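You operate a simulated robot arm through the tools that you are given. There is no shell and no other tool. Be economical: measure what you need, move in short steps, check, and stop when the job is done.

The job below is to be done with a simulated two-armed robot. You get a single attempt, and the scene is never put back.

Task
Fold the open bag with the steel lever, then seal it.
Fine: stand it in the steel holder on the flat blue stand, open side to the aisle; swing the lever down again; the bag ends in the sealer.

The check looks at the end state, three seconds after you hand in, the way a careful person would. Anything else that was tipped, shoved, dropped, spilled or broken makes it a failure. Lids that push on must go on centred and level and be pressed home; caps that screw on are set level and turned clockwise until they are tight. Flat cloth is picked up by pressing the open fingertips on it (5 to 10 N) and closing them slowly along it; thin cloth reads only 2 to 8 mm in the jaws.

Robot
Two 7-joint arms with fingered hands on one trunk, hanging from a carriage that runs on a rail from [-186.3, -1] to [11.7, 0.1] (x, y) and turns from -317 to 371 degrees about z. Base frame: it is fixed where the carriage stands at the start and does not move with it; the origin is on the floor, on the carriage's upright axis, x ahead of it, y to its left, z up. Units: cm, degrees, N and s.
The left shoulder is at the start at [4, 17.7, 135.3], the right one opposite. With the tool pointing down near the work surface each hand reaches from about 10 to 80 cm from the robot's upright axis, wherever it stands, measured 20 degrees to its own side. Places, roughly: clear bag [-100, 50, 100]; nest of the sealer [-10, 60, 90]; sealer [-20, 60, 100]; sealer dial [-30, 60, 100]; sealer switch [-40, 70, 100]; steel holder on the flat blue stand [30, 60, 90]; steel lever [30, 50, 100]. Payload 4 kg a hand.
The TCP of each hand is the grasp point between the finger pads, 3 cm short of the fingertips. In the tool frame z runs along the fingers and y along their closing line. Largest opening 10.4 cm; the body of the gripper starts 3.5 cm behind the TCP. The gripper is a hand of 4 fingers: y runs from the thumb to the fingers, the wrist lies at [-1.5, -10.4, -17.8] in the tool frame, and closing takes about 1.5 s.
Orientation is that of the tool frame in the base frame, as [roll, pitch, yaw] about the fixed x, y, z axes, in that order (R = Rz(yaw) Ry(pitch) Rx(roll)). With the fingers straight down and the wrist toward the robot, the tool's x, y and z point along [0, 1, 0], [1, 0, 0] and [0, 0, -1] of the base frame.

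Tools
- The arms move only by the tool apply_moves. It takes "left_targets", "right_targets" or both (then of equal length, played together; a hand with none holds still); each is a list that holds one entry, the list of rows, each a list of 7 numbers: the gripper command, from -1 (fully open) to 1 (shut), values between in proportion, then the shift along the tool's x, y, z in cm, then the turn, a rotation vector about the tool's x, y, z in degrees. In form: [[[hand, tx, ty, tz, wx, wy, wz], ...]]. A call has 1 to 10 rows; each row is the pose to reach, as a shift and turn from the pose commanded when the call began, along the tool's axes at that moment. Each row takes 0.2 s and may step no farther than 5 cm and 8.6 degrees from the row before; otherwise, or with a gripper value out of range, the whole call is refused. Where a pose cannot be reached the arm comes as near as it can. A force on the tool above 40 N (or 10 N above the force at the start of the call, whichever is more), or a blocked arm, ends the call early, and 0.2 s more pass. Each finger travels about 15.3 cm/s and halts on what it meets, pressing with about 34 N; the grip force reading is that of the motor and also rises with nothing between the fingers. The clock runs only during rows and for 0.2 s after the last one: add rows that repeat a pose to give the fingers time. The reply holds the time, the measured pose of the TCP, the force on the tool along the base axes, the opening and the grip force, in the units named above and with some noise, with the torque about the TCP (base axes, N m) and any sound that the robot's microphone picked up.
- Cameras (640 x 400 px; columns grow to the right, rows downward): "scene" is now at [18.47, 8, 165.31]; the picture's right is [0.95, -0.31, 0.00], its down [-0.20, -0.64, -0.74] and it looks along [0.23, 0.71, -0.67] (base axes); focal length 214 px, centre (320, 200). "left" rides on the left gripper at [-6.1, -9.2, -13] in its tool frame; the picture's right is [-0.81, -0.28, 0.52], its down [0.53, -0.71, 0.46] and it looks along [0.24, 0.64, 0.72] (tool axes); focal length 275 px, centre (320, 200). "right" rides on the right gripper at [6.1, -9.2, -13.1] in its tool frame; the picture's right is [-0.81, 0.28, -0.52], its down [-0.53, -0.71, 0.46] and it looks along [-0.24, 0.64, 0.72] (tool axes); focal length 275 px, centre (320, 200). There is no depth. A picture from a camera that has moved, and an enlarged one, comes with that camera's place and axes in the base frame and with its lens.
- capture(camera): a new picture of that camera. It takes no simulated time.
- move_column(by): slides the trunk up (or, below 0, down) by that many cm; the arms and the scene camera ride with it, the base frame stays. It gives what a move gives, with no picture.
- steer(legs): drives the robot by 1 to 6 legs, each [ahead, left, turn to the left] in cm, cm and degrees, along the robot's own axes; the way and the turn of a leg run together, so that a leg with both is an arc; at most 150 cm and 180 degrees a leg. The arms and the cameras ride along, it lands a little off, and it stops where it bumps. It keeps to its track: a leg is cut to what the track allows. It gives what a move gives.
- set_grasp(shape, hand): the hand has 4 fingers and takes this shape, open, in about a second: jaw (thumb against the fingers, like two jaws); tri (thumb and two fingers); tip (a fingertip pinch); poke (one finger out to press); point (the index stretched); flat (the hand flat); cup (the hand cupped); fist (a fist). The gripper value then closes the fingers along that shape, each until it touches; the sizes above hold for jaw. It gives what a move gives, with no picture.
- pan_tilt(pan, tilt): turns the head with the scene camera to pan (to the left, within 86 degrees either way) and tilt (down, from -29 to 69), counted from straight ahead of the robot. It gives what a move gives.
- inspect(camera, box): a new picture of the part [left, top, right, bottom] of that camera's present view, enlarged. It takes no simulated time.
- finish_job(): hands the job in; it is judged then, once.

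Go step by step. Nothing tells you exact positions but the pictures and the camera data: compare them with the known pose of the tool, close in by small moves and look again before you grip or let go. The budget is 120 turns and 100 pictures, counting those below and the enlarged ones. Unless the task says otherwise, let go and move clear before handing in, and close with one line.

The tools are called after "Emit:" by a JSON object that holds its "api" and its "payload". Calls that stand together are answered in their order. apply_moves: Moves the arms, as the interface text tells. Its arguments: {"type":"object","properties":{"left_targets":{"type":"array","items":{"type":"array","items":{"type":"array","items":{"type":"number"}}}},"right_targets":{"type":"array","items":{"type":"array","items":{"type":"array","items":{"type":"number"}}}}},"required":[]} The other tools are called the same way: move_column (by) slides the trunk up or down; set_grasp (shape, hand) gives the hand a shape; steer (legs) drives the base; pan_tilt (pan, tilt) turns the head that bears the scene camera; capture (camera) takes a picture; inspect (camera, box) takes an enlarged picture of a part of a camera's view; finish_job () hands the job in.

At the start:

```text
t: 0.0
left_eef_pos: [42.52, 48.38, 134.18]
left_ee_rot: [180.0, 0.1, 90.1]
left_ft_force: [0.5, 0.8, 0.5]
left_moment: [0.02, 0.01, 0.0]
left_width: 10.34
left_finger_force: 0.0
left_shape: jaw
right_eef_pos: [52.58, 5.76, 141.63]
right_ee_rot: [180.0, -0.1, 89.9]
right_ft_force: [0.3, 0.7, -0.2]
right_moment: [0.0, -0.01, 0.0]
right_width: 10.38
right_finger_force: 0.0
right_shape: jaw
trunk travel left (down, up): [-47.5, 28.8]
robot x, y, heading: [-0.07, -0.02, -0.1]
head pan, tilt: [72.2, 42.1]
```

scene: 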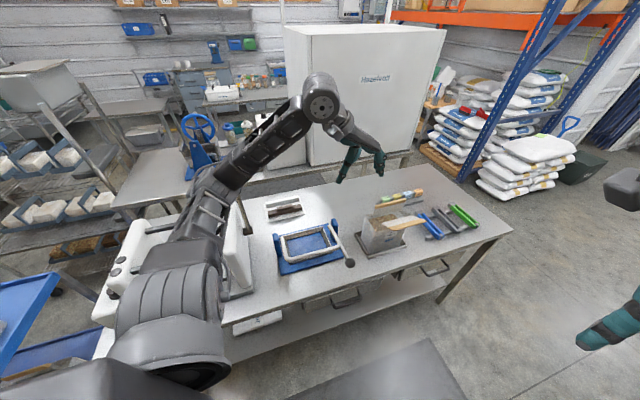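
right: 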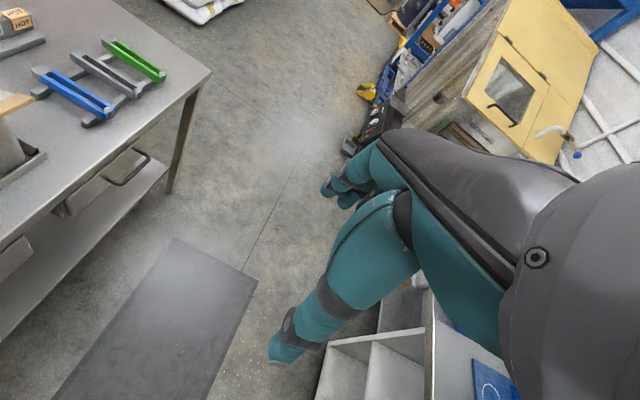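
left: 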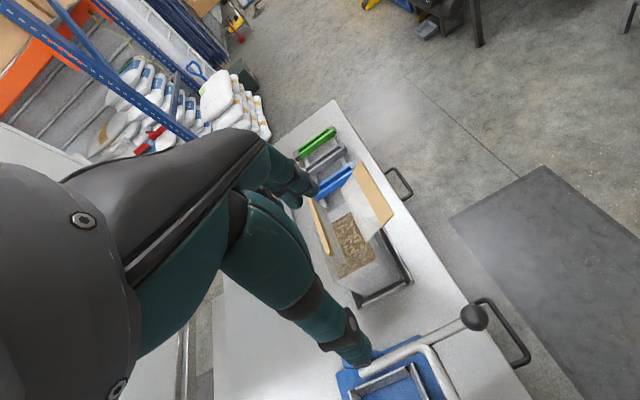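

I see a bench with a blue stand with a steel lever frame, and a bin-like thing to its right. I will take closer views of the bench and look toward the bag and the sealer.

Emit:
{"api": "inspect", "payload": {"camera": "scene", "box": [220, 170, 500, 345]}}

Emit:
{"api": "inspect", "payload": {"camera": "left", "box": [240, 120, 560, 400]}}

Emit:
{"api": "pan_tilt", "payload": {"pan": 86, "tilt": 35}}

```text
2.29 times, centred on (360, 258) of scene
camera zoom: at [18.47, 8.0, 165.31], right [0.95, -0.31, 0.0], down [-0.2, -0.64, -0.74], along [0.23, 0.71, -0.67], focal length 490 px, centre (229, 69)
```

zoom: 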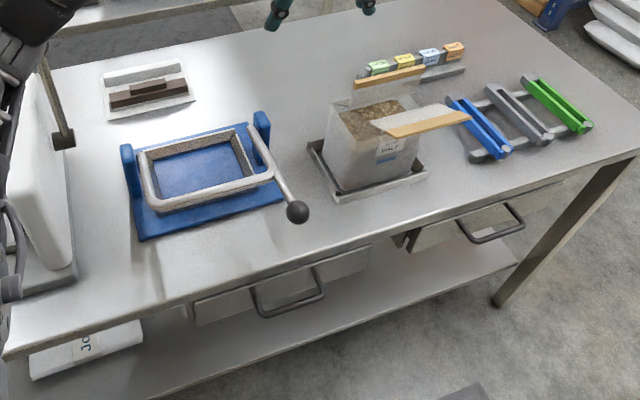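

```text
1.43 times, centred on (400, 260) of left
camera zoom: at [33.35, 42.13, 147.22], right [-0.28, -0.81, -0.52], down [-0.71, 0.53, -0.46], along [0.64, 0.24, -0.72], focal length 393 px, centre (206, 114)
```

zoom: 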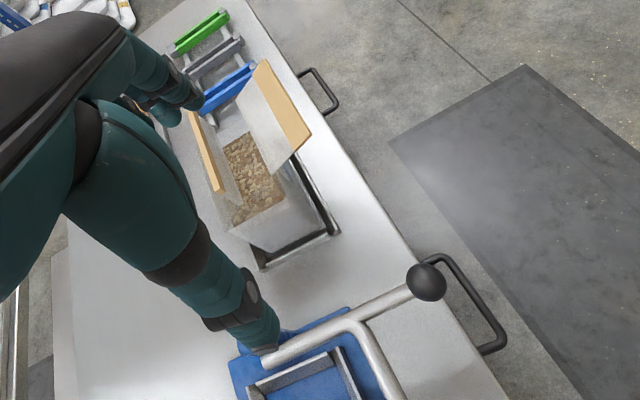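

```text
t: 0.8
left_eef_pos: [42.55, 48.18, 134.18]
left_ee_rot: [-179.9, 0.0, 90.0]
left_ft_force: [0.3, -0.3, 0.4]
left_moment: [-0.03, -0.02, 0.0]
left_width: 10.37
left_finger_force: 0.1
left_shape: jaw
right_eef_pos: [52.72, 5.92, 141.47]
right_ee_rot: [180.0, 0.0, 89.9]
right_ft_force: [-0.4, 0.2, -0.2]
right_moment: [0.03, 0.03, 0.07]
right_width: 10.37
right_finger_force: 0.1
right_shape: jaw
trunk travel left (down, up): [-47.5, 28.8]
robot x, y, heading: [-0.25, 0.17, 0.0]
head pan, tilt: [85.9, 35.0]
```

The bag in the tray right of the blue stand has paper flaps. I need to see which bag is "clear bag" at x=-100, and the sealer.

Emit:
{"api": "capture", "payload": {"camera": "scene"}}

Emit:
{"api": "inspect", "payload": {"camera": "scene", "box": [0, 60, 240, 210]}}

```text
94 pictures are left
camera scene: at [16.55, 8.83, 166.37], right [1.0, -0.07, 0.0], down [-0.04, -0.57, -0.82], along [0.06, 0.82, -0.57], focal length 214 px, centre (320, 200)
```

scene: 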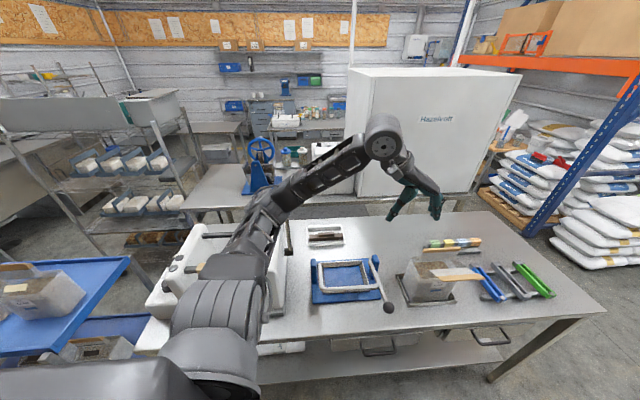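

```text
2.67 times, centred on (120, 135) of scene
camera zoom: at [16.55, 8.83, 166.37], right [1.0, -0.07, 0.0], down [-0.04, -0.57, -0.82], along [0.06, 0.82, -0.57], focal length 572 px, centre (853, 373)
```

zoom: 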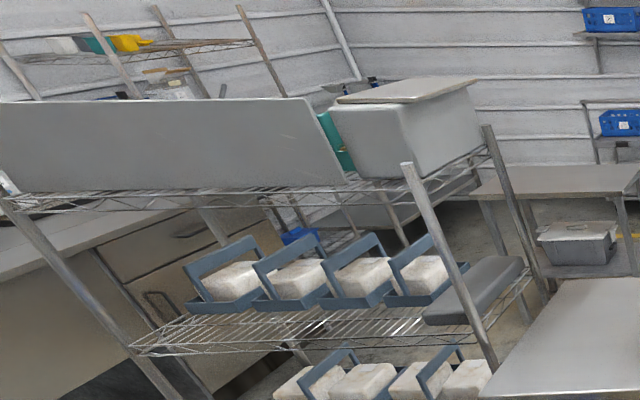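

The clear bag stands on the blue table at the left. I raise the trunk for clearance, drive back along the rail and turn to face it.

Emit:
{"api": "move_column", "payload": {"by": 20}}

Emit:
{"api": "steer", "payload": {"legs": [[-85, 0, 0], [0, 0, 90]]}}

Emit:
{"api": "pan_tilt", "payload": {"pan": 10, "tilt": 50}}

Emit:
{"api": "capture", "payload": {"camera": "scene"}}

Emit:
{"api": "capture", "payload": {"camera": "left"}}

```text
t: 2.9
left_eef_pos: [42.46, 48.33, 154.05]
left_ee_rot: [-180.0, 0.0, 90.0]
left_ft_force: [0.0, 0.5, 0.0]
left_moment: [0.03, -0.01, -0.01]
left_width: 10.36
left_finger_force: 0.0
left_shape: jaw
right_eef_pos: [52.75, 5.84, 161.52]
right_ee_rot: [180.0, 0.0, 89.9]
right_ft_force: [-0.1, 0.2, 0.2]
right_moment: [-0.02, 0.01, -0.01]
right_width: 10.37
right_finger_force: 0.0
right_shape: jaw
trunk travel left (down, up): [-67.5, 8.8]
robot x, y, heading: [-0.17, 0.31, 0.1]
head pan, tilt: [85.9, 35.0]
```

```text
t: 11.2
left_eef_pos: [-131.81, 42.8, 154.12]
left_ee_rot: [179.9, 0.0, 179.1]
left_ft_force: [0.2, -0.3, -0.8]
left_moment: [-0.02, 0.02, -0.02]
left_width: 10.36
left_finger_force: 0.2
left_shape: jaw
right_eef_pos: [-89.43, 52.4, 161.53]
right_ee_rot: [180.0, 0.0, 179.0]
right_ft_force: [0.3, -0.6, 0.2]
right_moment: [0.0, -0.01, 0.0]
right_width: 10.34
right_finger_force: 0.0
right_shape: jaw
trunk travel left (down, up): [-67.5, 8.8]
robot x, y, heading: [-84.14, -0.67, 89.0]
head pan, tilt: [85.9, 35.0]
```

```text
t: 12.7
left_eef_pos: [-131.81, 42.86, 154.1]
left_ee_rot: [180.0, 0.0, 179.0]
left_ft_force: [0.5, 0.7, -0.2]
left_moment: [0.0, 0.01, -0.02]
left_width: 10.36
left_finger_force: 0.0
left_shape: jaw
right_eef_pos: [-89.27, 52.29, 161.51]
right_ee_rot: [180.0, 0.0, 179.0]
right_ft_force: [-1.2, 0.1, -0.7]
right_moment: [0.01, 0.03, 0.03]
right_width: 10.35
right_finger_force: 0.0
right_shape: jaw
trunk travel left (down, up): [-67.5, 8.8]
robot x, y, heading: [-84.48, -0.3, 89.1]
head pan, tilt: [10.0, 50.0]
```

```text
92 pictures are left
camera scene: at [-85.39, 23.17, 184.2], right [0.99, 0.16, 0.0], down [0.12, -0.76, -0.64], along [-0.1, 0.63, -0.77], focal length 214 px, centre (320, 200)
```

scene: 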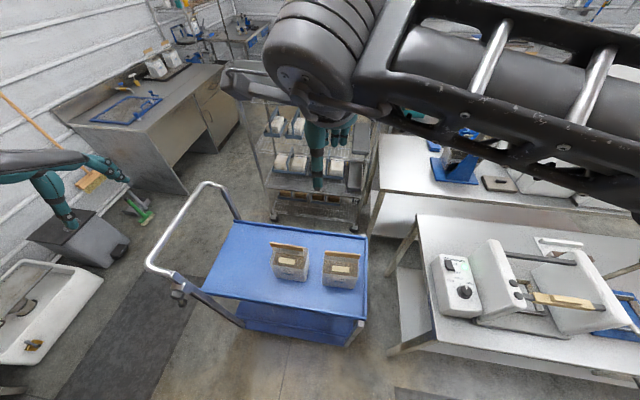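

```text
91 pictures are left
camera left: at [-125.88, 33.61, 167.22], right [0.81, -0.29, -0.52], down [-0.54, -0.7, -0.46], along [-0.23, 0.65, -0.72], focal length 275 px, centre (320, 200)
```

left: 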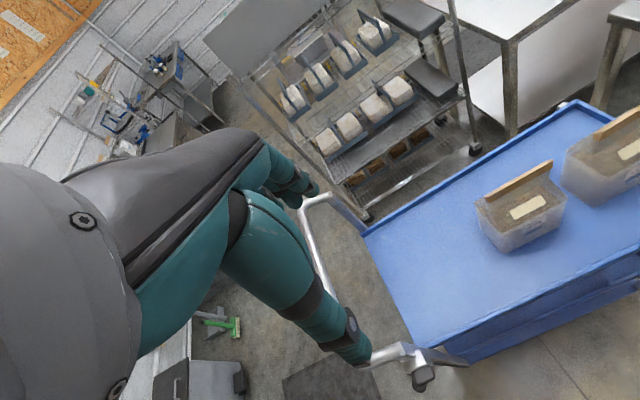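

Two clear bags stand on a blue cart; I zoom in on them and on the sealer.

Emit:
{"api": "inspect", "payload": {"camera": "scene", "box": [240, 220, 400, 320]}}

Emit:
{"api": "inspect", "payload": {"camera": "scene", "box": [400, 210, 640, 360]}}

Emit:
{"api": "inspect", "payload": {"camera": "left", "box": [440, 80, 640, 280]}}

Emit:
{"api": "capture", "payload": {"camera": "right"}}

```text
4.00 times, centred on (320, 270) of scene
camera zoom: at [-85.39, 23.17, 184.2], right [0.99, 0.16, 0.0], down [0.12, -0.76, -0.64], along [-0.1, 0.63, -0.77], focal length 858 px, centre (320, -80)
```

zoom: 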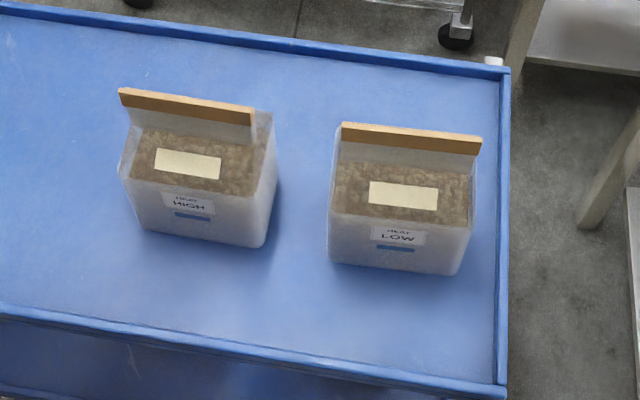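

```text
2.67 times, centred on (520, 285) of scene
camera zoom: at [-85.39, 23.17, 184.2], right [0.99, 0.16, 0.0], down [0.12, -0.76, -0.64], along [-0.1, 0.63, -0.77], focal length 572 px, centre (-213, -27)
```

zoom: 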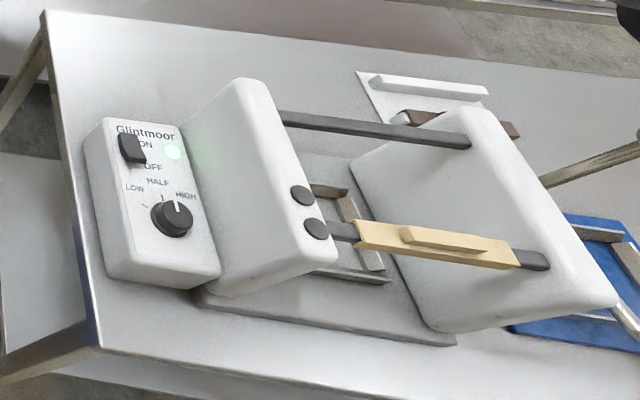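

```text
2.00 times, centred on (540, 180) of left
camera zoom: at [-125.88, 33.61, 167.22], right [0.81, -0.29, -0.52], down [-0.54, -0.7, -0.46], along [-0.23, 0.65, -0.72], focal length 551 px, centre (-120, 240)
```

zoom: 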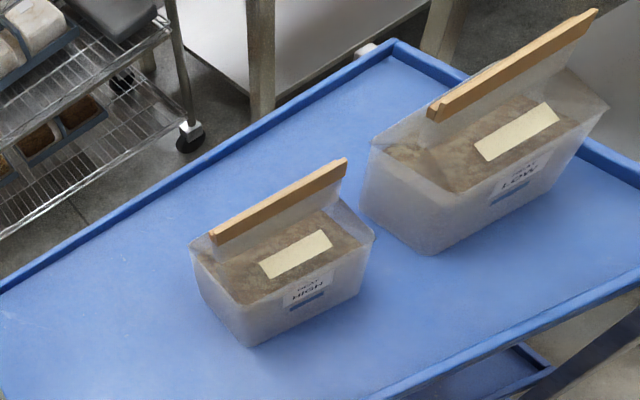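

```text
87 pictures are left
camera right: at [-95.64, 43.35, 174.52], right [0.82, 0.26, 0.52], down [0.52, -0.72, -0.46], along [0.25, 0.64, -0.72], focal length 275 px, centre (320, 200)
```

right: 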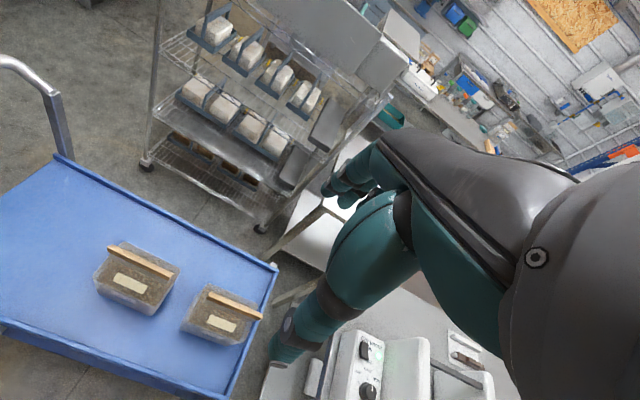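

The cart bags are already closed stock (HIGH / LOW). The open bag is in the tray beside the blue stand, so I go back to the bench facing it and read its label.

Emit:
{"api": "steer", "payload": {"legs": [[0, -95, 0]]}}

Emit:
{"api": "pan_tilt", "payload": {"pan": -12, "tilt": 55}}

Emit:
{"api": "capture", "payload": {"camera": "scene"}}

Emit:
{"api": "inspect", "payload": {"camera": "scene", "box": [320, 120, 480, 240]}}

```text
t: 17.6
left_eef_pos: [-37.43, 43.16, 153.98]
left_ee_rot: [179.9, -0.1, 179.4]
left_ft_force: [0.4, 0.1, 0.6]
left_moment: [-0.03, -0.02, 0.0]
left_width: 10.35
left_finger_force: 0.0
left_shape: jaw
right_eef_pos: [5.06, 52.93, 161.54]
right_ee_rot: [180.0, 0.0, 179.2]
right_ft_force: [-0.5, 0.6, 0.2]
right_moment: [-0.02, 0.0, 0.02]
right_width: 10.37
right_finger_force: 0.0
right_shape: jaw
trunk travel left (down, up): [-67.5, 8.8]
robot x, y, heading: [10.2, -0.56, 89.3]
head pan, tilt: [10.0, 50.0]
```

```text
t: 18.5
left_eef_pos: [-37.41, 43.17, 154.13]
left_ee_rot: [-180.0, 0.0, 179.2]
left_ft_force: [0.3, -0.9, 0.4]
left_moment: [-0.03, -0.01, 0.0]
left_width: 10.37
left_finger_force: 0.1
left_shape: jaw
right_eef_pos: [4.94, 52.93, 161.46]
right_ee_rot: [-180.0, 0.1, 179.2]
right_ft_force: [-0.1, -0.4, 0.6]
right_moment: [0.01, -0.01, 0.01]
right_width: 10.39
right_finger_force: 0.1
right_shape: jaw
trunk travel left (down, up): [-67.5, 8.8]
robot x, y, heading: [10.0, 0.24, 89.3]
head pan, tilt: [-12.0, 55.0]
```

```text
86 pictures are left
camera scene: at [11.86, 23.13, 183.55], right [0.98, -0.22, 0.0], down [-0.18, -0.8, -0.57], along [0.13, 0.56, -0.82], focal length 214 px, centre (320, 200)
```

scene: 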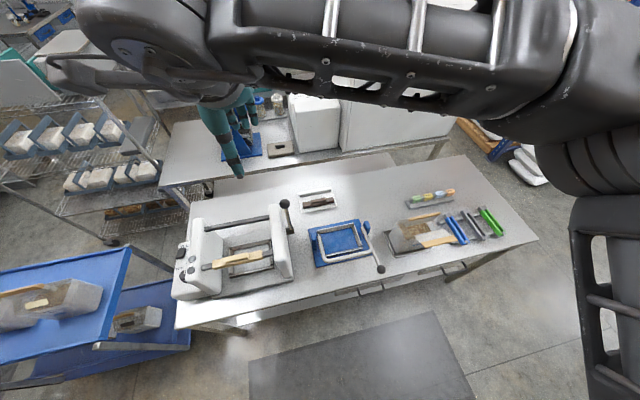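

```text
3.33 times, centred on (400, 180) of scene
camera zoom: at [11.86, 23.13, 183.55], right [0.98, -0.22, 0.0], down [-0.18, -0.8, -0.57], along [0.13, 0.56, -0.82], focal length 715 px, centre (53, 267)
```

zoom: 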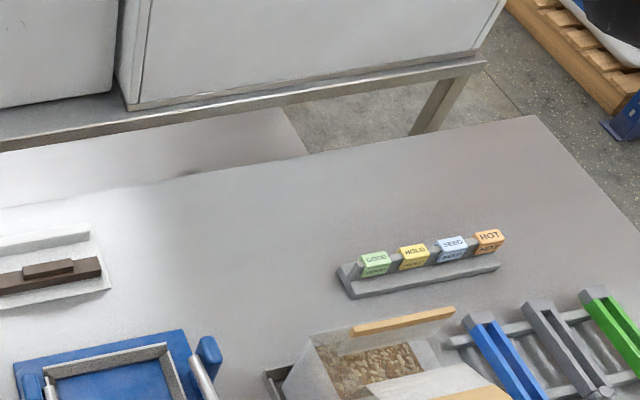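

I zoom in on the open bag, the stand with lever, and the sealer.

Emit:
{"api": "inspect", "payload": {"camera": "scene", "box": [370, 190, 470, 270]}}

Emit:
{"api": "inspect", "payload": {"camera": "scene", "box": [290, 200, 400, 290]}}

Emit:
{"api": "inspect", "payload": {"camera": "scene", "box": [160, 190, 320, 310]}}

```text
5.00 times, centred on (420, 230) of scene
camera zoom: at [11.86, 23.13, 183.55], right [0.98, -0.22, 0.0], down [-0.18, -0.8, -0.57], along [0.13, 0.56, -0.82], focal length 1072 px, centre (-180, 50)
```

zoom: 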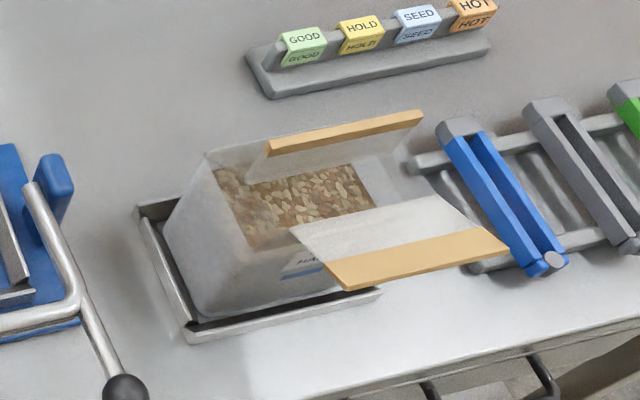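

```text
4.44 times, centred on (345, 245) of scene
camera zoom: at [11.86, 23.13, 183.55], right [0.98, -0.22, 0.0], down [-0.18, -0.8, -0.57], along [0.13, 0.56, -0.82], focal length 953 px, centre (209, 0)
```

zoom: 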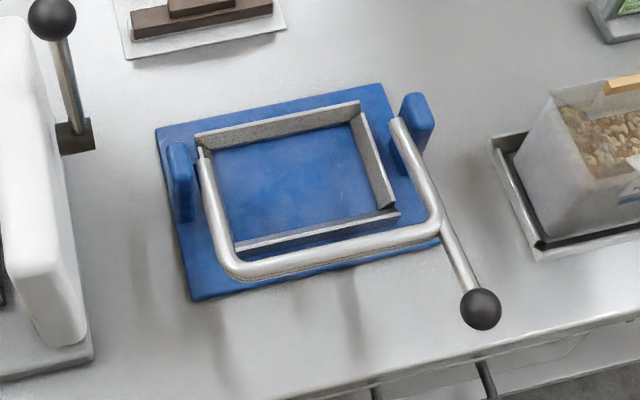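

```text
3.33 times, centred on (240, 250) of scene
camera zoom: at [11.86, 23.13, 183.55], right [0.98, -0.22, 0.0], down [-0.18, -0.8, -0.57], along [0.13, 0.56, -0.82], focal length 715 px, centre (587, 33)
```

zoom: 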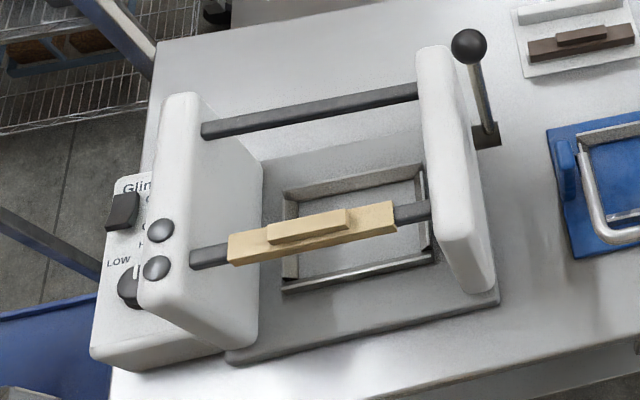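

The bag reads like "HALF" and stands in its tray around x=62, y=55; the lever ball is at about [40, 42.5, 101.6]. I move to the rail end turned toward it and bring the right hand camera over the bag.

Emit:
{"api": "steer", "payload": {"legs": [[0, -2, -18]]}}

Emit:
{"api": "pan_tilt", "payload": {"pan": -15, "tilt": 50}}

Emit:
{"api": "capture", "payload": {"camera": "right"}}

Emit:
{"api": "capture", "payload": {"camera": "scene"}}

```text
t: 19.9
left_eef_pos: [-20.48, 55.89, 154.18]
left_ee_rot: [-180.0, 0.0, 161.3]
left_ft_force: [0.4, 0.4, 0.4]
left_moment: [-0.01, 0.01, 0.0]
left_width: 10.38
left_finger_force: 0.1
left_shape: jaw
right_eef_pos: [22.9, 51.75, 161.52]
right_ee_rot: [180.0, 0.0, 161.2]
right_ft_force: [0.3, 0.6, -1.3]
right_moment: [-0.02, 0.0, -0.02]
right_width: 10.37
right_finger_force: 0.1
right_shape: jaw
trunk travel left (down, up): [-67.5, 8.8]
robot x, y, heading: [11.29, 0.31, 70.9]
head pan, tilt: [-12.0, 55.0]
```

```text
t: 20.6
left_eef_pos: [-20.63, 55.88, 154.17]
left_ee_rot: [-180.0, 0.0, 161.3]
left_ft_force: [-0.2, 0.5, 0.3]
left_moment: [0.01, 0.03, -0.05]
left_width: 10.36
left_finger_force: 0.1
left_shape: jaw
right_eef_pos: [22.91, 51.91, 161.44]
right_ee_rot: [-179.9, 0.0, 161.2]
right_ft_force: [-0.4, -0.7, -0.1]
right_moment: [-0.01, -0.01, -0.02]
right_width: 10.38
right_finger_force: 0.0
right_shape: jaw
trunk travel left (down, up): [-67.5, 8.8]
robot x, y, heading: [11.56, 0.39, 71.2]
head pan, tilt: [-15.0, 50.0]
```

```text
81 pictures are left
camera right: at [14.05, 45.21, 174.51], right [0.86, 0.0, 0.52], down [0.27, -0.85, -0.46], along [0.44, 0.53, -0.72], focal length 275 px, centre (320, 200)
```

right: 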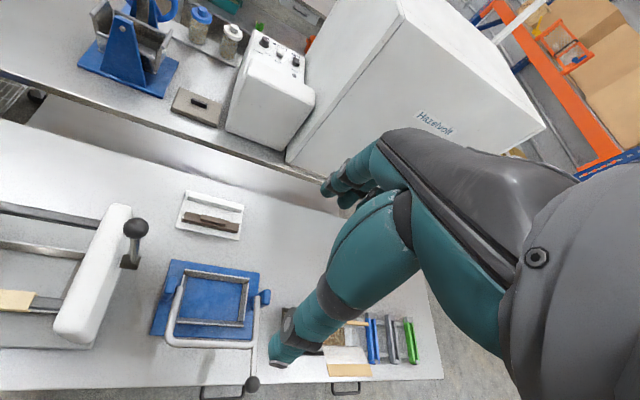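

```text
80 pictures are left
camera scene: at [20.75, 21.66, 184.2], right [0.83, -0.56, 0.0], down [-0.43, -0.64, -0.64], along [0.36, 0.53, -0.77], focal length 214 px, centre (320, 200)
```

scene: 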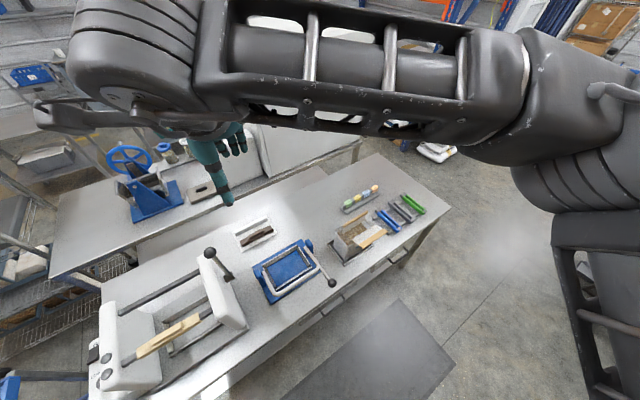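

I lower the trunk a bit and swing the right hand to the aisle side of the bag so its camera sees it close up.

Emit:
{"api": "move_column", "payload": {"by": -15}}

Emit:
{"api": "apply_moves", "payload": {"right_targets": [[[-1, -4, -2, 0, 0, 0, 0], [-1, -8, -4, 0, 0, 0, 0], [-1, -12, -6, 0, 0, 0, 0], [-1, -16, -8, 0, 0, 0, 0], [-1, -20, -10, 2, 0, 0, 0], [-1, -24, -12, 4, 0, 0, 0], [-1, -28, -13.6, 6, 0, 0, 0]]]}}

Emit:
{"api": "capture", "payload": {"camera": "right"}}

Emit:
{"api": "capture", "payload": {"camera": "scene"}}

```text
t: 22.3
left_eef_pos: [-20.56, 55.9, 139.2]
left_ee_rot: [180.0, 0.1, 161.3]
left_ft_force: [0.0, -0.5, -0.1]
left_moment: [-0.01, -0.02, 0.03]
left_width: 10.37
left_finger_force: 0.0
left_shape: jaw
right_eef_pos: [22.79, 51.83, 146.66]
right_ee_rot: [-179.9, 0.0, 161.1]
right_ft_force: [0.7, 0.2, 1.0]
right_moment: [0.03, -0.04, 0.02]
right_width: 10.35
right_finger_force: 0.0
right_shape: jaw
trunk travel left (down, up): [-52.5, 23.8]
robot x, y, heading: [11.42, -0.16, 71.2]
head pan, tilt: [-15.0, 50.0]
```

```text
t: 23.9
left_eef_pos: [-20.54, 55.83, 139.08]
left_ee_rot: [-180.0, -0.1, 161.3]
left_ft_force: [0.2, -0.3, 0.0]
left_moment: [0.03, -0.01, 0.01]
left_width: 10.36
left_finger_force: 0.1
left_shape: jaw
right_eef_pos: [45.11, 29.8, 140.55]
right_ee_rot: [-179.8, -0.1, 161.2]
right_ft_force: [0.2, -0.5, 0.2]
right_moment: [-0.02, 0.03, -0.01]
right_width: 10.37
right_finger_force: 0.1
right_shape: jaw
trunk travel left (down, up): [-52.5, 23.8]
robot x, y, heading: [11.29, 0.03, 71.5]
head pan, tilt: [-15.0, 50.0]
```

```text
79 pictures are left
camera right: at [36.35, 23.13, 153.57], right [0.86, 0.0, 0.52], down [0.27, -0.85, -0.46], along [0.44, 0.53, -0.72], focal length 275 px, centre (320, 200)
```

right: 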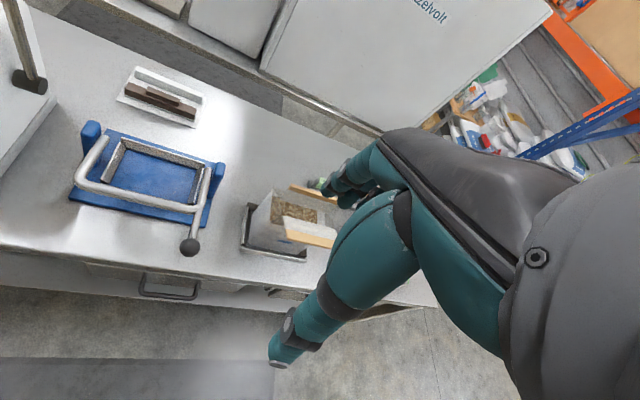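

```text
78 pictures are left
camera scene: at [20.75, 21.66, 169.2], right [0.83, -0.56, 0.0], down [-0.43, -0.64, -0.64], along [0.36, 0.53, -0.77], focal length 214 px, centre (320, 200)
```

scene: 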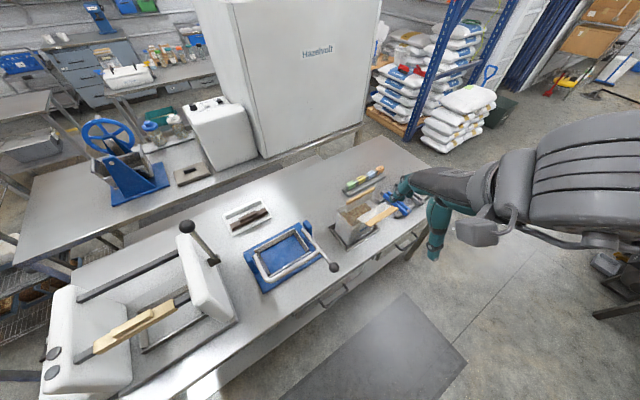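

Emit:
{"api": "inspect", "payload": {"camera": "right", "box": [220, 160, 360, 280]}}

Emit:
{"api": "inspect", "payload": {"camera": "scene", "box": [310, 170, 430, 260]}}

Emit:
{"api": "inspect", "payload": {"camera": "scene", "box": [60, 200, 260, 380]}}

```text
3.33 times, centred on (290, 220) of right
camera zoom: at [36.35, 23.13, 153.57], right [0.86, 0.0, 0.52], down [0.27, -0.85, -0.46], along [0.44, 0.53, -0.72], focal length 918 px, centre (420, 133)
```

zoom: 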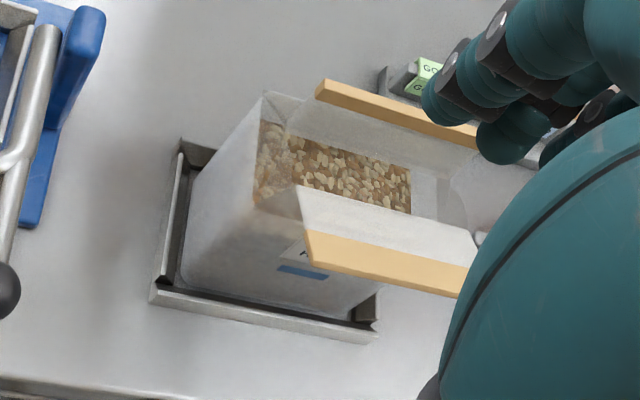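

```text
4.44 times, centred on (370, 215) of scene
camera zoom: at [20.75, 21.66, 169.2], right [0.83, -0.56, 0.0], down [-0.43, -0.64, -0.64], along [0.36, 0.53, -0.77], focal length 953 px, centre (98, 133)
```

zoom: 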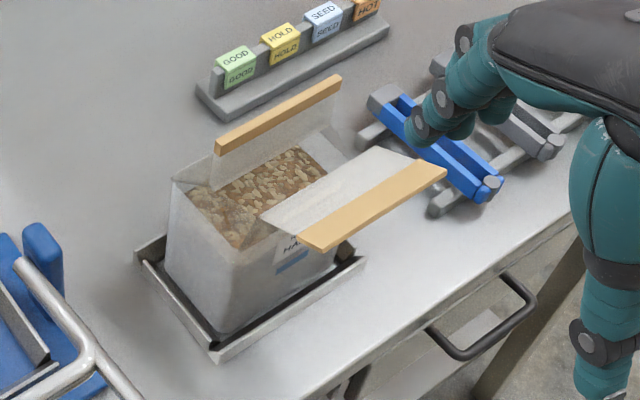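

```text
2.22 times, centred on (160, 290) of scene
camera zoom: at [20.75, 21.66, 169.2], right [0.83, -0.56, 0.0], down [-0.43, -0.64, -0.64], along [0.36, 0.53, -0.77], focal length 477 px, centre (676, 0)
```

zoom: 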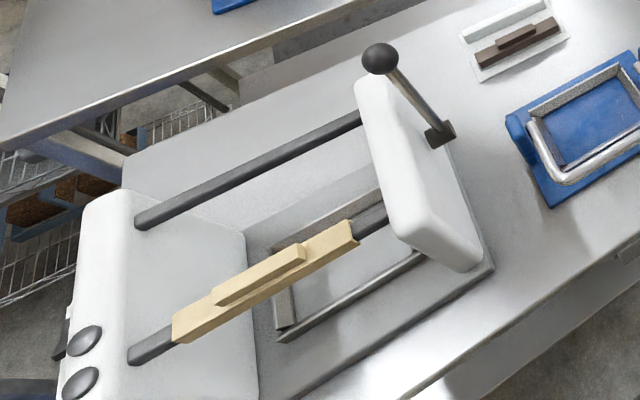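

The bag is about 14 × 9 cm with a standing rear strip at x≈63, y≈57 and an aisle-side flap. First I raise the steel lever: I bring the right hand above the lever ball, fingers closing roughly along x.

Emit:
{"api": "apply_moves", "payload": {"right_targets": [[[-1, 1.4, 1.7, 3, 0, 0, 8], [-1, 2.8, 3.5, 6, 0, 0, 16], [-1, 4.2, 5.2, 9, 0, 0, 24], [-1, 5.6, 7, 12, 0, 0, 32], [-1, 7, 8.7, 15, 0, 0, 40], [-1, 8.5, 10.5, 18, 0, 0, 46]]]}}

Emit:
{"api": "capture", "payload": {"camera": "scene"}}

Emit:
{"api": "capture", "payload": {"camera": "right"}}

```text
t: 25.3
left_eef_pos: [-20.68, 55.84, 139.18]
left_ee_rot: [180.0, -0.2, 161.3]
left_ft_force: [-0.4, 0.6, 0.6]
left_moment: [0.01, 0.0, 0.05]
left_width: 10.36
left_finger_force: 0.0
left_shape: jaw
right_eef_pos: [40.46, 42.6, 122.39]
right_ee_rot: [180.0, 0.0, 115.0]
right_ft_force: [0.5, 0.4, 0.3]
right_moment: [0.02, 0.0, 0.02]
right_width: 10.36
right_finger_force: 0.1
right_shape: jaw
trunk travel left (down, up): [-52.5, 23.8]
robot x, y, heading: [11.54, 0.06, 71.3]
head pan, tilt: [-15.0, 50.0]
```

```text
74 pictures are left
camera scene: at [20.74, 21.66, 169.2], right [0.83, -0.56, 0.0], down [-0.43, -0.64, -0.64], along [0.36, 0.53, -0.77], focal length 214 px, centre (320, 200)
```

scene: 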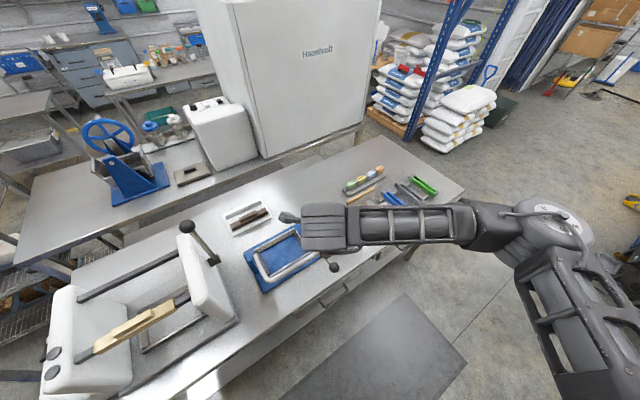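

```text
73 pictures are left
camera right: at [29.49, 44.34, 135.32], right [0.59, -0.62, 0.52], down [-0.42, -0.78, -0.46], along [0.69, 0.05, -0.72], focal length 275 px, centre (320, 200)
```

right: 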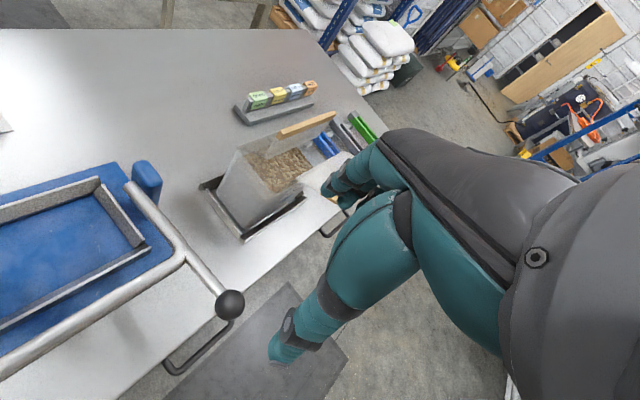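

Ball confirmed at about [40.3, 42.9, 101.6]. I descend around it and close.

Emit:
{"api": "apply_moves", "payload": {"right_targets": [[[-1, 0, 0, 5, 0, 0, 0], [-1, 0, 0, 10, 0, 0, 0], [-0.6, 0, 0, 14, 0, 0, 0], [-0.4, 0, 0, 18, 0, 0, 0], [-0.2, 0, 0, 20.7, 0, 0, 0], [0.3, 0, 0, 20.7, 0, 0, 0], [0.6, 0, 0, 20.7, 0, 0, 0], [1, 0, 0, 20.7, 0, 0, 0], [1, 0, 0, 20.7, 0, 0, 0], [1, 0, 0, 20.7, 0, 0, 0]]]}}

Emit:
{"api": "capture", "payload": {"camera": "right"}}

```text
t: 27.5
left_eef_pos: [-20.6, 55.87, 139.09]
left_ee_rot: [180.0, 0.0, 161.3]
left_ft_force: [-0.2, 0.8, -1.0]
left_moment: [-0.04, 0.02, 0.02]
left_width: 10.37
left_finger_force: 0.1
left_shape: jaw
right_eef_pos: [40.31, 42.67, 101.84]
right_ee_rot: [180.0, 0.0, 115.2]
right_ft_force: [-0.2, 0.9, -2.0]
right_moment: [0.04, -0.05, 0.01]
right_width: 2.53
right_finger_force: 34.7
right_shape: jaw
trunk travel left (down, up): [-52.5, 23.8]
robot x, y, heading: [11.34, 0.11, 70.8]
head pan, tilt: [-15.0, 50.0]
```

```text
72 pictures are left
camera right: at [29.3, 44.42, 114.74], right [0.59, -0.62, 0.52], down [-0.42, -0.79, -0.45], along [0.69, 0.05, -0.73], focal length 275 px, centre (320, 200)
```

right: 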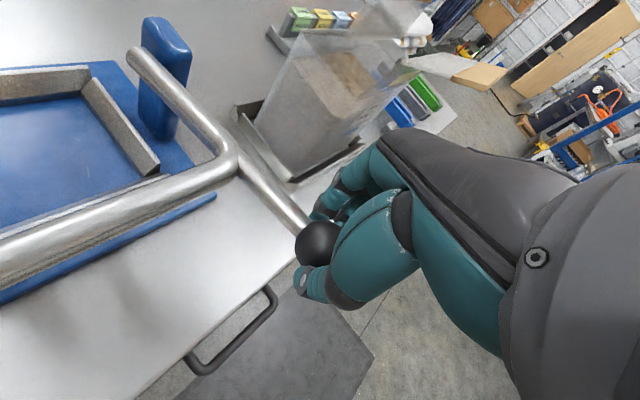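

The ball is gripped. I swing it up along its arc, first a short test.

Emit:
{"api": "apply_moves", "payload": {"right_targets": [[[1, 0.6, 0.25, -1.9, 0, 0, 0], [1, 1.25, 0.6, -3.7, 0, 0, 0], [1, 2.2, 1.0, -5.5, 0, 0, 0], [1, 3.2, 1.5, -7.2, 0, 0, 0]]]}}

Emit:
{"api": "capture", "payload": {"camera": "right"}}

```text
t: 28.5
left_eef_pos: [-20.65, 55.74, 139.01]
left_ee_rot: [-180.0, -0.1, 161.4]
left_ft_force: [0.3, 0.5, -0.3]
left_moment: [-0.02, 0.0, 0.0]
left_width: 10.39
left_finger_force: 0.1
left_shape: jaw
right_eef_pos: [40.16, 46.26, 108.99]
right_ee_rot: [-179.9, -0.2, 115.3]
right_ft_force: [-4.3, -0.2, -2.9]
right_moment: [-0.07, 0.1, -0.04]
right_width: 2.34
right_finger_force: 34.0
right_shape: jaw
trunk travel left (down, up): [-52.5, 23.8]
robot x, y, heading: [11.56, -0.05, 71.0]
head pan, tilt: [-15.0, 50.0]
```

```text
71 pictures are left
camera right: at [29.13, 47.94, 122.06], right [0.6, -0.62, 0.51], down [-0.42, -0.79, -0.46], along [0.69, 0.06, -0.73], focal length 275 px, centre (320, 200)
```

right: 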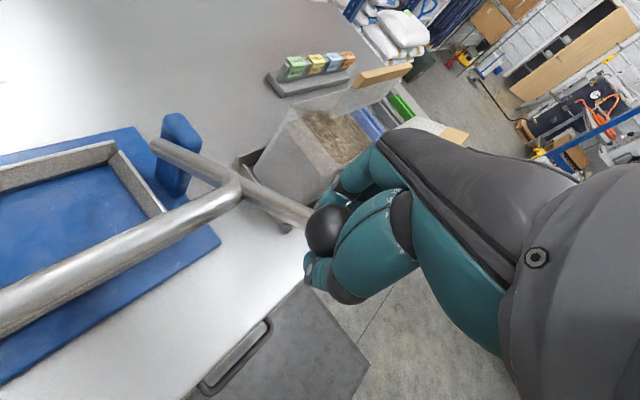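

The lever follows. Continuing the arc past vertical.

Emit:
{"api": "apply_moves", "payload": {"right_targets": [[[1, 2.4, 1.1, -3.0, 0, 0, 0], [1, 5.2, 2.4, -5.5, 0, 0, 0], [1, 8.3, 3.9, -7.4, 0, 0, 0], [1, 11.8, 5.5, -8.7, 0, 0, 0], [1, 15.3, 7.1, -9.3, 0, 0, 0], [1, 18.9, 8.8, -9.3, 0, 0, 0], [1, 22.5, 10.5, -8.5, 0, 0, 0]]]}}

Emit:
{"api": "capture", "payload": {"camera": "right"}}

Emit:
{"api": "capture", "payload": {"camera": "scene"}}

```text
t: 29.6
left_eef_pos: [-20.44, 55.74, 139.09]
left_ee_rot: [-180.0, 0.0, 161.1]
left_ft_force: [0.2, 0.6, -0.2]
left_moment: [-0.03, -0.02, -0.03]
left_width: 10.37
left_finger_force: 0.0
left_shape: jaw
right_eef_pos: [40.77, 59.31, 117.04]
right_ee_rot: [-179.5, 2.0, 114.4]
right_ft_force: [2.6, -29.4, -1.6]
right_moment: [-0.28, -0.26, -0.21]
right_width: 2.21
right_finger_force: 34.0
right_shape: jaw
trunk travel left (down, up): [-52.5, 23.8]
robot x, y, heading: [11.61, -0.13, 71.1]
head pan, tilt: [-15.0, 50.0]
stopped in row 5 (right hand): the force on the tool passed its limit at 47 N (the readings are from after the stop); the commanded pose is now the measured one
```

```text
70 pictures are left
camera right: at [29.73, 61.69, 129.86], right [0.58, -0.61, 0.54], down [-0.43, -0.8, -0.43], along [0.69, 0.02, -0.72], focal length 275 px, centre (320, 200)
```

right: 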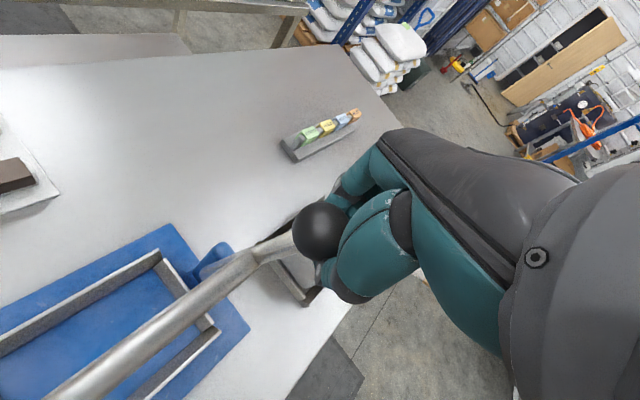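

```text
69 pictures are left
camera scene: at [20.85, 21.47, 169.2], right [0.83, -0.56, 0.0], down [-0.43, -0.64, -0.64], along [0.36, 0.53, -0.77], focal length 214 px, centre (320, 200)
```

scene: 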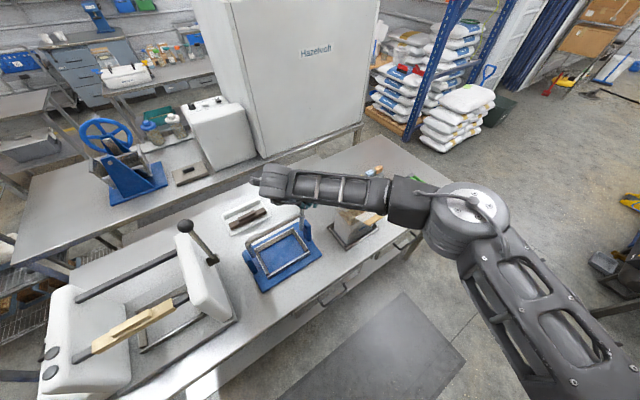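

The motion was stopped by resistance with the ball at y≈59, z≈117. I look closely.

Emit:
{"api": "inspect", "payload": {"camera": "scene", "box": [210, 160, 420, 310]}}

```text
2.67 times, centred on (315, 235) of scene
camera zoom: at [20.85, 21.47, 169.2], right [0.83, -0.56, 0.0], down [-0.43, -0.64, -0.64], along [0.36, 0.53, -0.77], focal length 572 px, centre (333, 107)
```

zoom: 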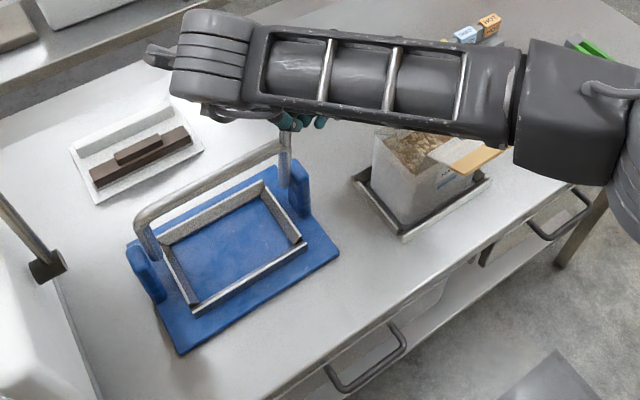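

The U-frame looks close to upright. I test with a small further push to see whether this is the end stop.

Emit:
{"api": "apply_moves", "payload": {"right_targets": [[[1, 0, 0, 0, 0, 0, 0], [1, 0.9, 0.4, 0, 0, 0, 0], [1, 1.8, 0.8, 0, 0, 0, 0]]]}}

Emit:
{"api": "inspect", "payload": {"camera": "scene", "box": [210, 160, 420, 310]}}

```text
t: 30.2
left_eef_pos: [-20.37, 55.6, 138.92]
left_ee_rot: [-179.8, 0.1, 161.1]
left_ft_force: [0.9, 0.3, -0.2]
left_moment: [-0.02, -0.01, -0.01]
left_width: 10.36
left_finger_force: 0.0
left_shape: jaw
right_eef_pos: [40.78, 59.48, 116.97]
right_ee_rot: [-179.4, 2.5, 114.3]
right_ft_force: [-0.1, -32.2, 6.5]
right_moment: [-0.24, -0.29, -0.16]
right_width: 2.26
right_finger_force: 34.2
right_shape: jaw
trunk travel left (down, up): [-52.5, 23.8]
robot x, y, heading: [11.26, -0.03, 70.8]
head pan, tilt: [-15.0, 50.0]
stopped in row 2 (right hand): the force on the tool passed its limit at 44 N (the readings are from after the stop); the commanded pose is now the measured one
```

```text
2.67 times, centred on (315, 235) of scene
camera zoom: at [20.87, 21.43, 169.16], right [0.83, -0.56, 0.0], down [-0.43, -0.64, -0.64], along [0.36, 0.53, -0.77], focal length 572 px, centre (333, 107)
```

zoom: 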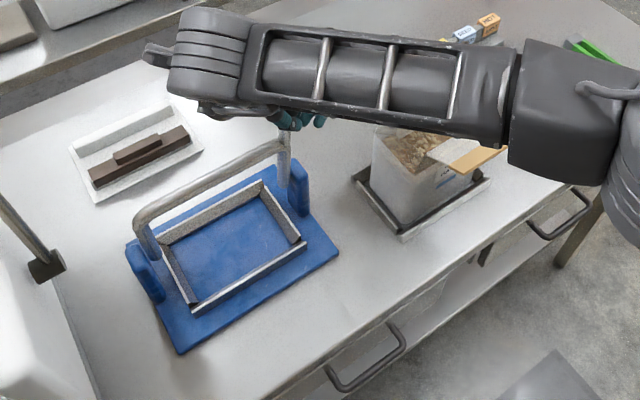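

That is the end stop. I relieve the pressure, open the fingers and lift off to see whether the lever stays up.

Emit:
{"api": "apply_moves", "payload": {"right_targets": [[[1, -0.3, -0.15, 0, 0, 0, 0], [0.3, -0.3, -0.15, 0, 0, 0, 0], [-0.3, -0.3, -0.15, 0, 0, 0, 0], [-1, -0.3, -0.15, 0, 0, 0, 0], [-1, -0.3, -0.15, 0, 0, 0, 0], [-1, -0.3, -0.15, -4, 0, 0, 0], [-1, -0.3, -0.15, -8, 0, 0, 0], [-1, -0.3, -0.15, -12, 0, 0, 0]]]}}

Emit:
{"api": "apply_moves", "payload": {"right_targets": [[[-1, -5, 0, 0, 0, 0, 0], [-1, -10, 0, 0, 0, 0, 0], [-1, -14, 3, 0, 0, 0, -8], [-1, -18, 6, 0, 0, 0, -16], [-1, -20, 9, 0, 0, 0, -24]]]}}

Emit:
{"api": "capture", "payload": {"camera": "scene"}}

Emit:
{"api": "capture", "payload": {"camera": "right"}}

```text
t: 32.0
left_eef_pos: [-20.4, 55.85, 139.02]
left_ee_rot: [180.0, 0.1, 161.2]
left_ft_force: [0.3, 0.0, 0.4]
left_moment: [-0.01, -0.01, -0.03]
left_width: 10.37
left_finger_force: 0.0
left_shape: jaw
right_eef_pos: [40.67, 60.23, 129.31]
right_ee_rot: [-179.6, 1.8, 114.3]
right_ft_force: [0.2, 0.1, 0.5]
right_moment: [-0.02, -0.02, 0.02]
right_width: 10.38
right_finger_force: 0.0
right_shape: jaw
trunk travel left (down, up): [-52.5, 23.8]
robot x, y, heading: [11.65, 0.03, 71.1]
head pan, tilt: [-15.0, 50.0]
```

```text
t: 33.2
left_eef_pos: [-20.37, 55.9, 139.2]
left_ee_rot: [180.0, 0.0, 161.2]
left_ft_force: [0.6, -0.5, 1.0]
left_moment: [0.0, 0.02, 0.02]
left_width: 10.34
left_finger_force: 0.0
left_shape: jaw
right_eef_pos: [57.02, 45.91, 129.58]
right_ee_rot: [-179.0, 1.5, 138.6]
right_ft_force: [-0.1, 0.3, 0.6]
right_moment: [-0.04, 0.0, 0.04]
right_width: 10.38
right_finger_force: 0.0
right_shape: jaw
trunk travel left (down, up): [-52.5, 23.8]
robot x, y, heading: [11.54, -0.16, 71.1]
head pan, tilt: [-15.0, 50.0]
```

```text
66 pictures are left
camera scene: at [20.83, 21.62, 169.2], right [0.83, -0.56, 0.0], down [-0.43, -0.64, -0.64], along [0.36, 0.53, -0.77], focal length 214 px, centre (320, 200)
```

scene: 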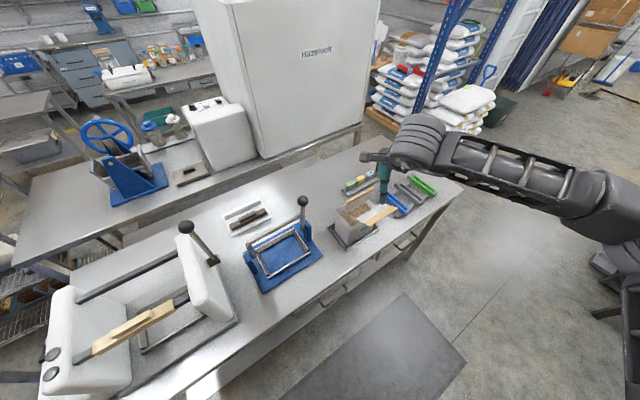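

```text
65 pictures are left
camera right: at [46.22, 43.58, 142.58], right [0.79, -0.31, 0.53], down [-0.07, -0.9, -0.43], along [0.62, 0.3, -0.73], focal length 275 px, centre (320, 200)
```

right: 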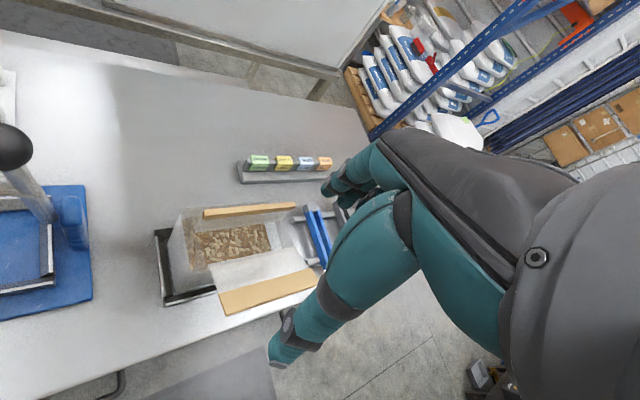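

The lever stays up. The rear strip is centred at about [63.3, 57.1], top z≈108.5. I level the hand, then turn it to close along y above the strip.

Emit:
{"api": "apply_moves", "payload": {"right_targets": [[[-1, 0, 0, 0, -1, 1.5, 0]]]}}

Emit:
{"api": "apply_moves", "payload": {"right_targets": [[[-1, 0.5, 2.5, 1, 0, 0, -8], [-1, 1, 5, 2, 0, 0, -16], [-1, 1.6, 7.5, 3, 0, 0, -24], [-1, 2.2, 10, 4, 0, 0, -32], [-1, 2.7, 12.6, 5, 0, 0, -40], [-0.5, 2.7, 12.6, 7, 0, 0, -41.4]]]}}

Emit:
{"api": "capture", "payload": {"camera": "right"}}

Emit:
{"api": "inspect", "payload": {"camera": "scene", "box": [230, 160, 440, 310]}}

```text
t: 33.6
left_eef_pos: [-20.48, 56.0, 139.21]
left_ee_rot: [-180.0, -0.1, 161.1]
left_ft_force: [-0.4, -1.2, 0.2]
left_moment: [0.03, -0.02, 0.04]
left_width: 10.38
left_finger_force: 0.0
left_shape: jaw
right_eef_pos: [56.97, 45.97, 129.65]
right_ee_rot: [179.9, 0.1, 138.5]
right_ft_force: [0.3, 0.2, 0.3]
right_moment: [0.01, -0.01, 0.03]
right_width: 10.39
right_finger_force: 0.0
right_shape: jaw
trunk travel left (down, up): [-52.5, 23.8]
robot x, y, heading: [11.47, -0.01, 70.9]
head pan, tilt: [-15.0, 50.0]
```

```text
t: 35.0
left_eef_pos: [-20.42, 55.95, 139.11]
left_ee_rot: [180.0, 0.1, 161.1]
left_ft_force: [-0.8, 0.4, 0.1]
left_moment: [0.0, 0.01, -0.01]
left_width: 10.37
left_finger_force: 0.0
left_shape: jaw
right_eef_pos: [63.48, 56.81, 123.71]
right_ee_rot: [180.0, -0.2, 179.2]
right_ft_force: [-0.4, 0.2, -0.5]
right_moment: [0.0, 0.01, -0.01]
right_width: 7.85
right_finger_force: 0.2
right_shape: jaw
right hand out of reach, approached as far as the arm can: row 6
trunk travel left (down, up): [-52.5, 23.8]
robot x, y, heading: [11.54, 0.18, 71.3]
head pan, tilt: [-15.0, 50.0]
```

```text
64 pictures are left
camera right: at [57.1, 47.91, 136.81], right [0.82, 0.26, 0.52], down [0.52, -0.72, -0.46], along [0.25, 0.64, -0.73], focal length 275 px, centre (320, 200)
```

right: 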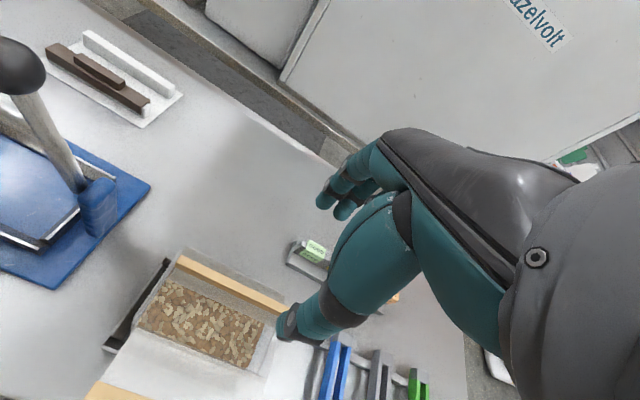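

```text
2.67 times, centred on (335, 235) of scene
camera zoom: at [20.82, 21.64, 169.2], right [0.83, -0.56, 0.0], down [-0.43, -0.64, -0.64], along [0.36, 0.53, -0.77], focal length 572 px, centre (280, 107)
```

zoom: 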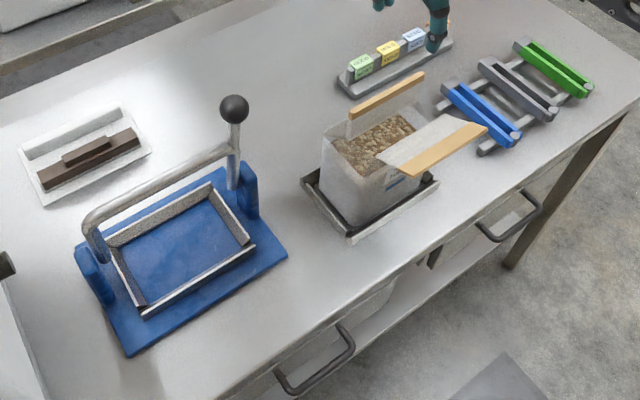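

The lever's stop is at the upright position. Its bar travels from in front of the holder (y≈52, z≈99) up to y≈61.5, z≈107, so raising it is what folds the aisle-side flap back against the rear strip. The bag must therefore go in with the lever down, so I lower the lever again first.

Emit:
{"api": "apply_moves", "payload": {"right_targets": [[[-1, 0, 0, -4, 0, 0, 0], [-1, 3.5, 0, -6.5, 0, 0, 8], [-1, 7, 0.5, -6.5, 0, 0, 16], [-1, 10.5, 1, -6.5, 0, 0, 24], [-1, 14, 1.5, -6.5, 0, 0, 32], [-1, 17.5, 2, -6.5, 0, 0, 40], [-1, 20, 2.4, -6.5, 0, 0, 48], [-1, 22, 2.6, -6.5, 0, 0, 56], [-1, 22.9, 2.6, -6.5, 0, 0, 64]]]}}

Emit:
{"api": "capture", "payload": {"camera": "right"}}

```text
t: 37.0
left_eef_pos: [-20.37, 55.96, 139.1]
left_ee_rot: [180.0, -0.1, 161.1]
left_ft_force: [-0.3, 0.1, -0.3]
left_moment: [-0.01, 0.05, 0.0]
left_width: 10.4
left_finger_force: 0.1
left_shape: jaw
right_eef_pos: [40.55, 59.36, 130.31]
right_ee_rot: [-180.0, 0.1, 115.7]
right_ft_force: [0.2, 0.6, 0.3]
right_moment: [0.0, 0.02, -0.01]
right_width: 10.37
right_finger_force: 0.1
right_shape: jaw
right hand out of reach, approached as far as the arm can: row 1
trunk travel left (down, up): [-52.5, 23.8]
robot x, y, heading: [11.56, -0.06, 71.0]
head pan, tilt: [-15.0, 50.0]
```

```text
62 pictures are left
camera right: at [29.58, 61.04, 143.35], right [0.6, -0.61, 0.52], down [-0.41, -0.79, -0.45], along [0.69, 0.06, -0.72], focal length 275 px, centre (320, 200)
```

right: 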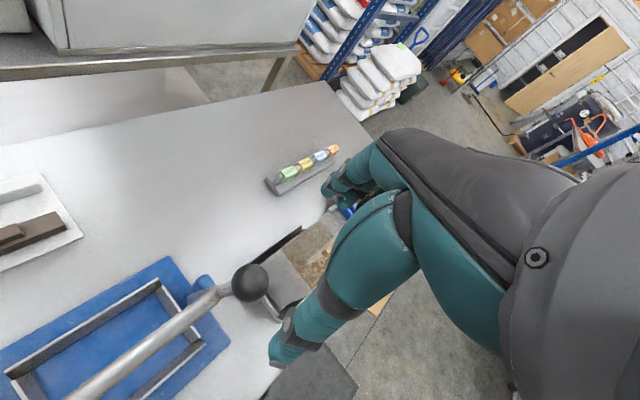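

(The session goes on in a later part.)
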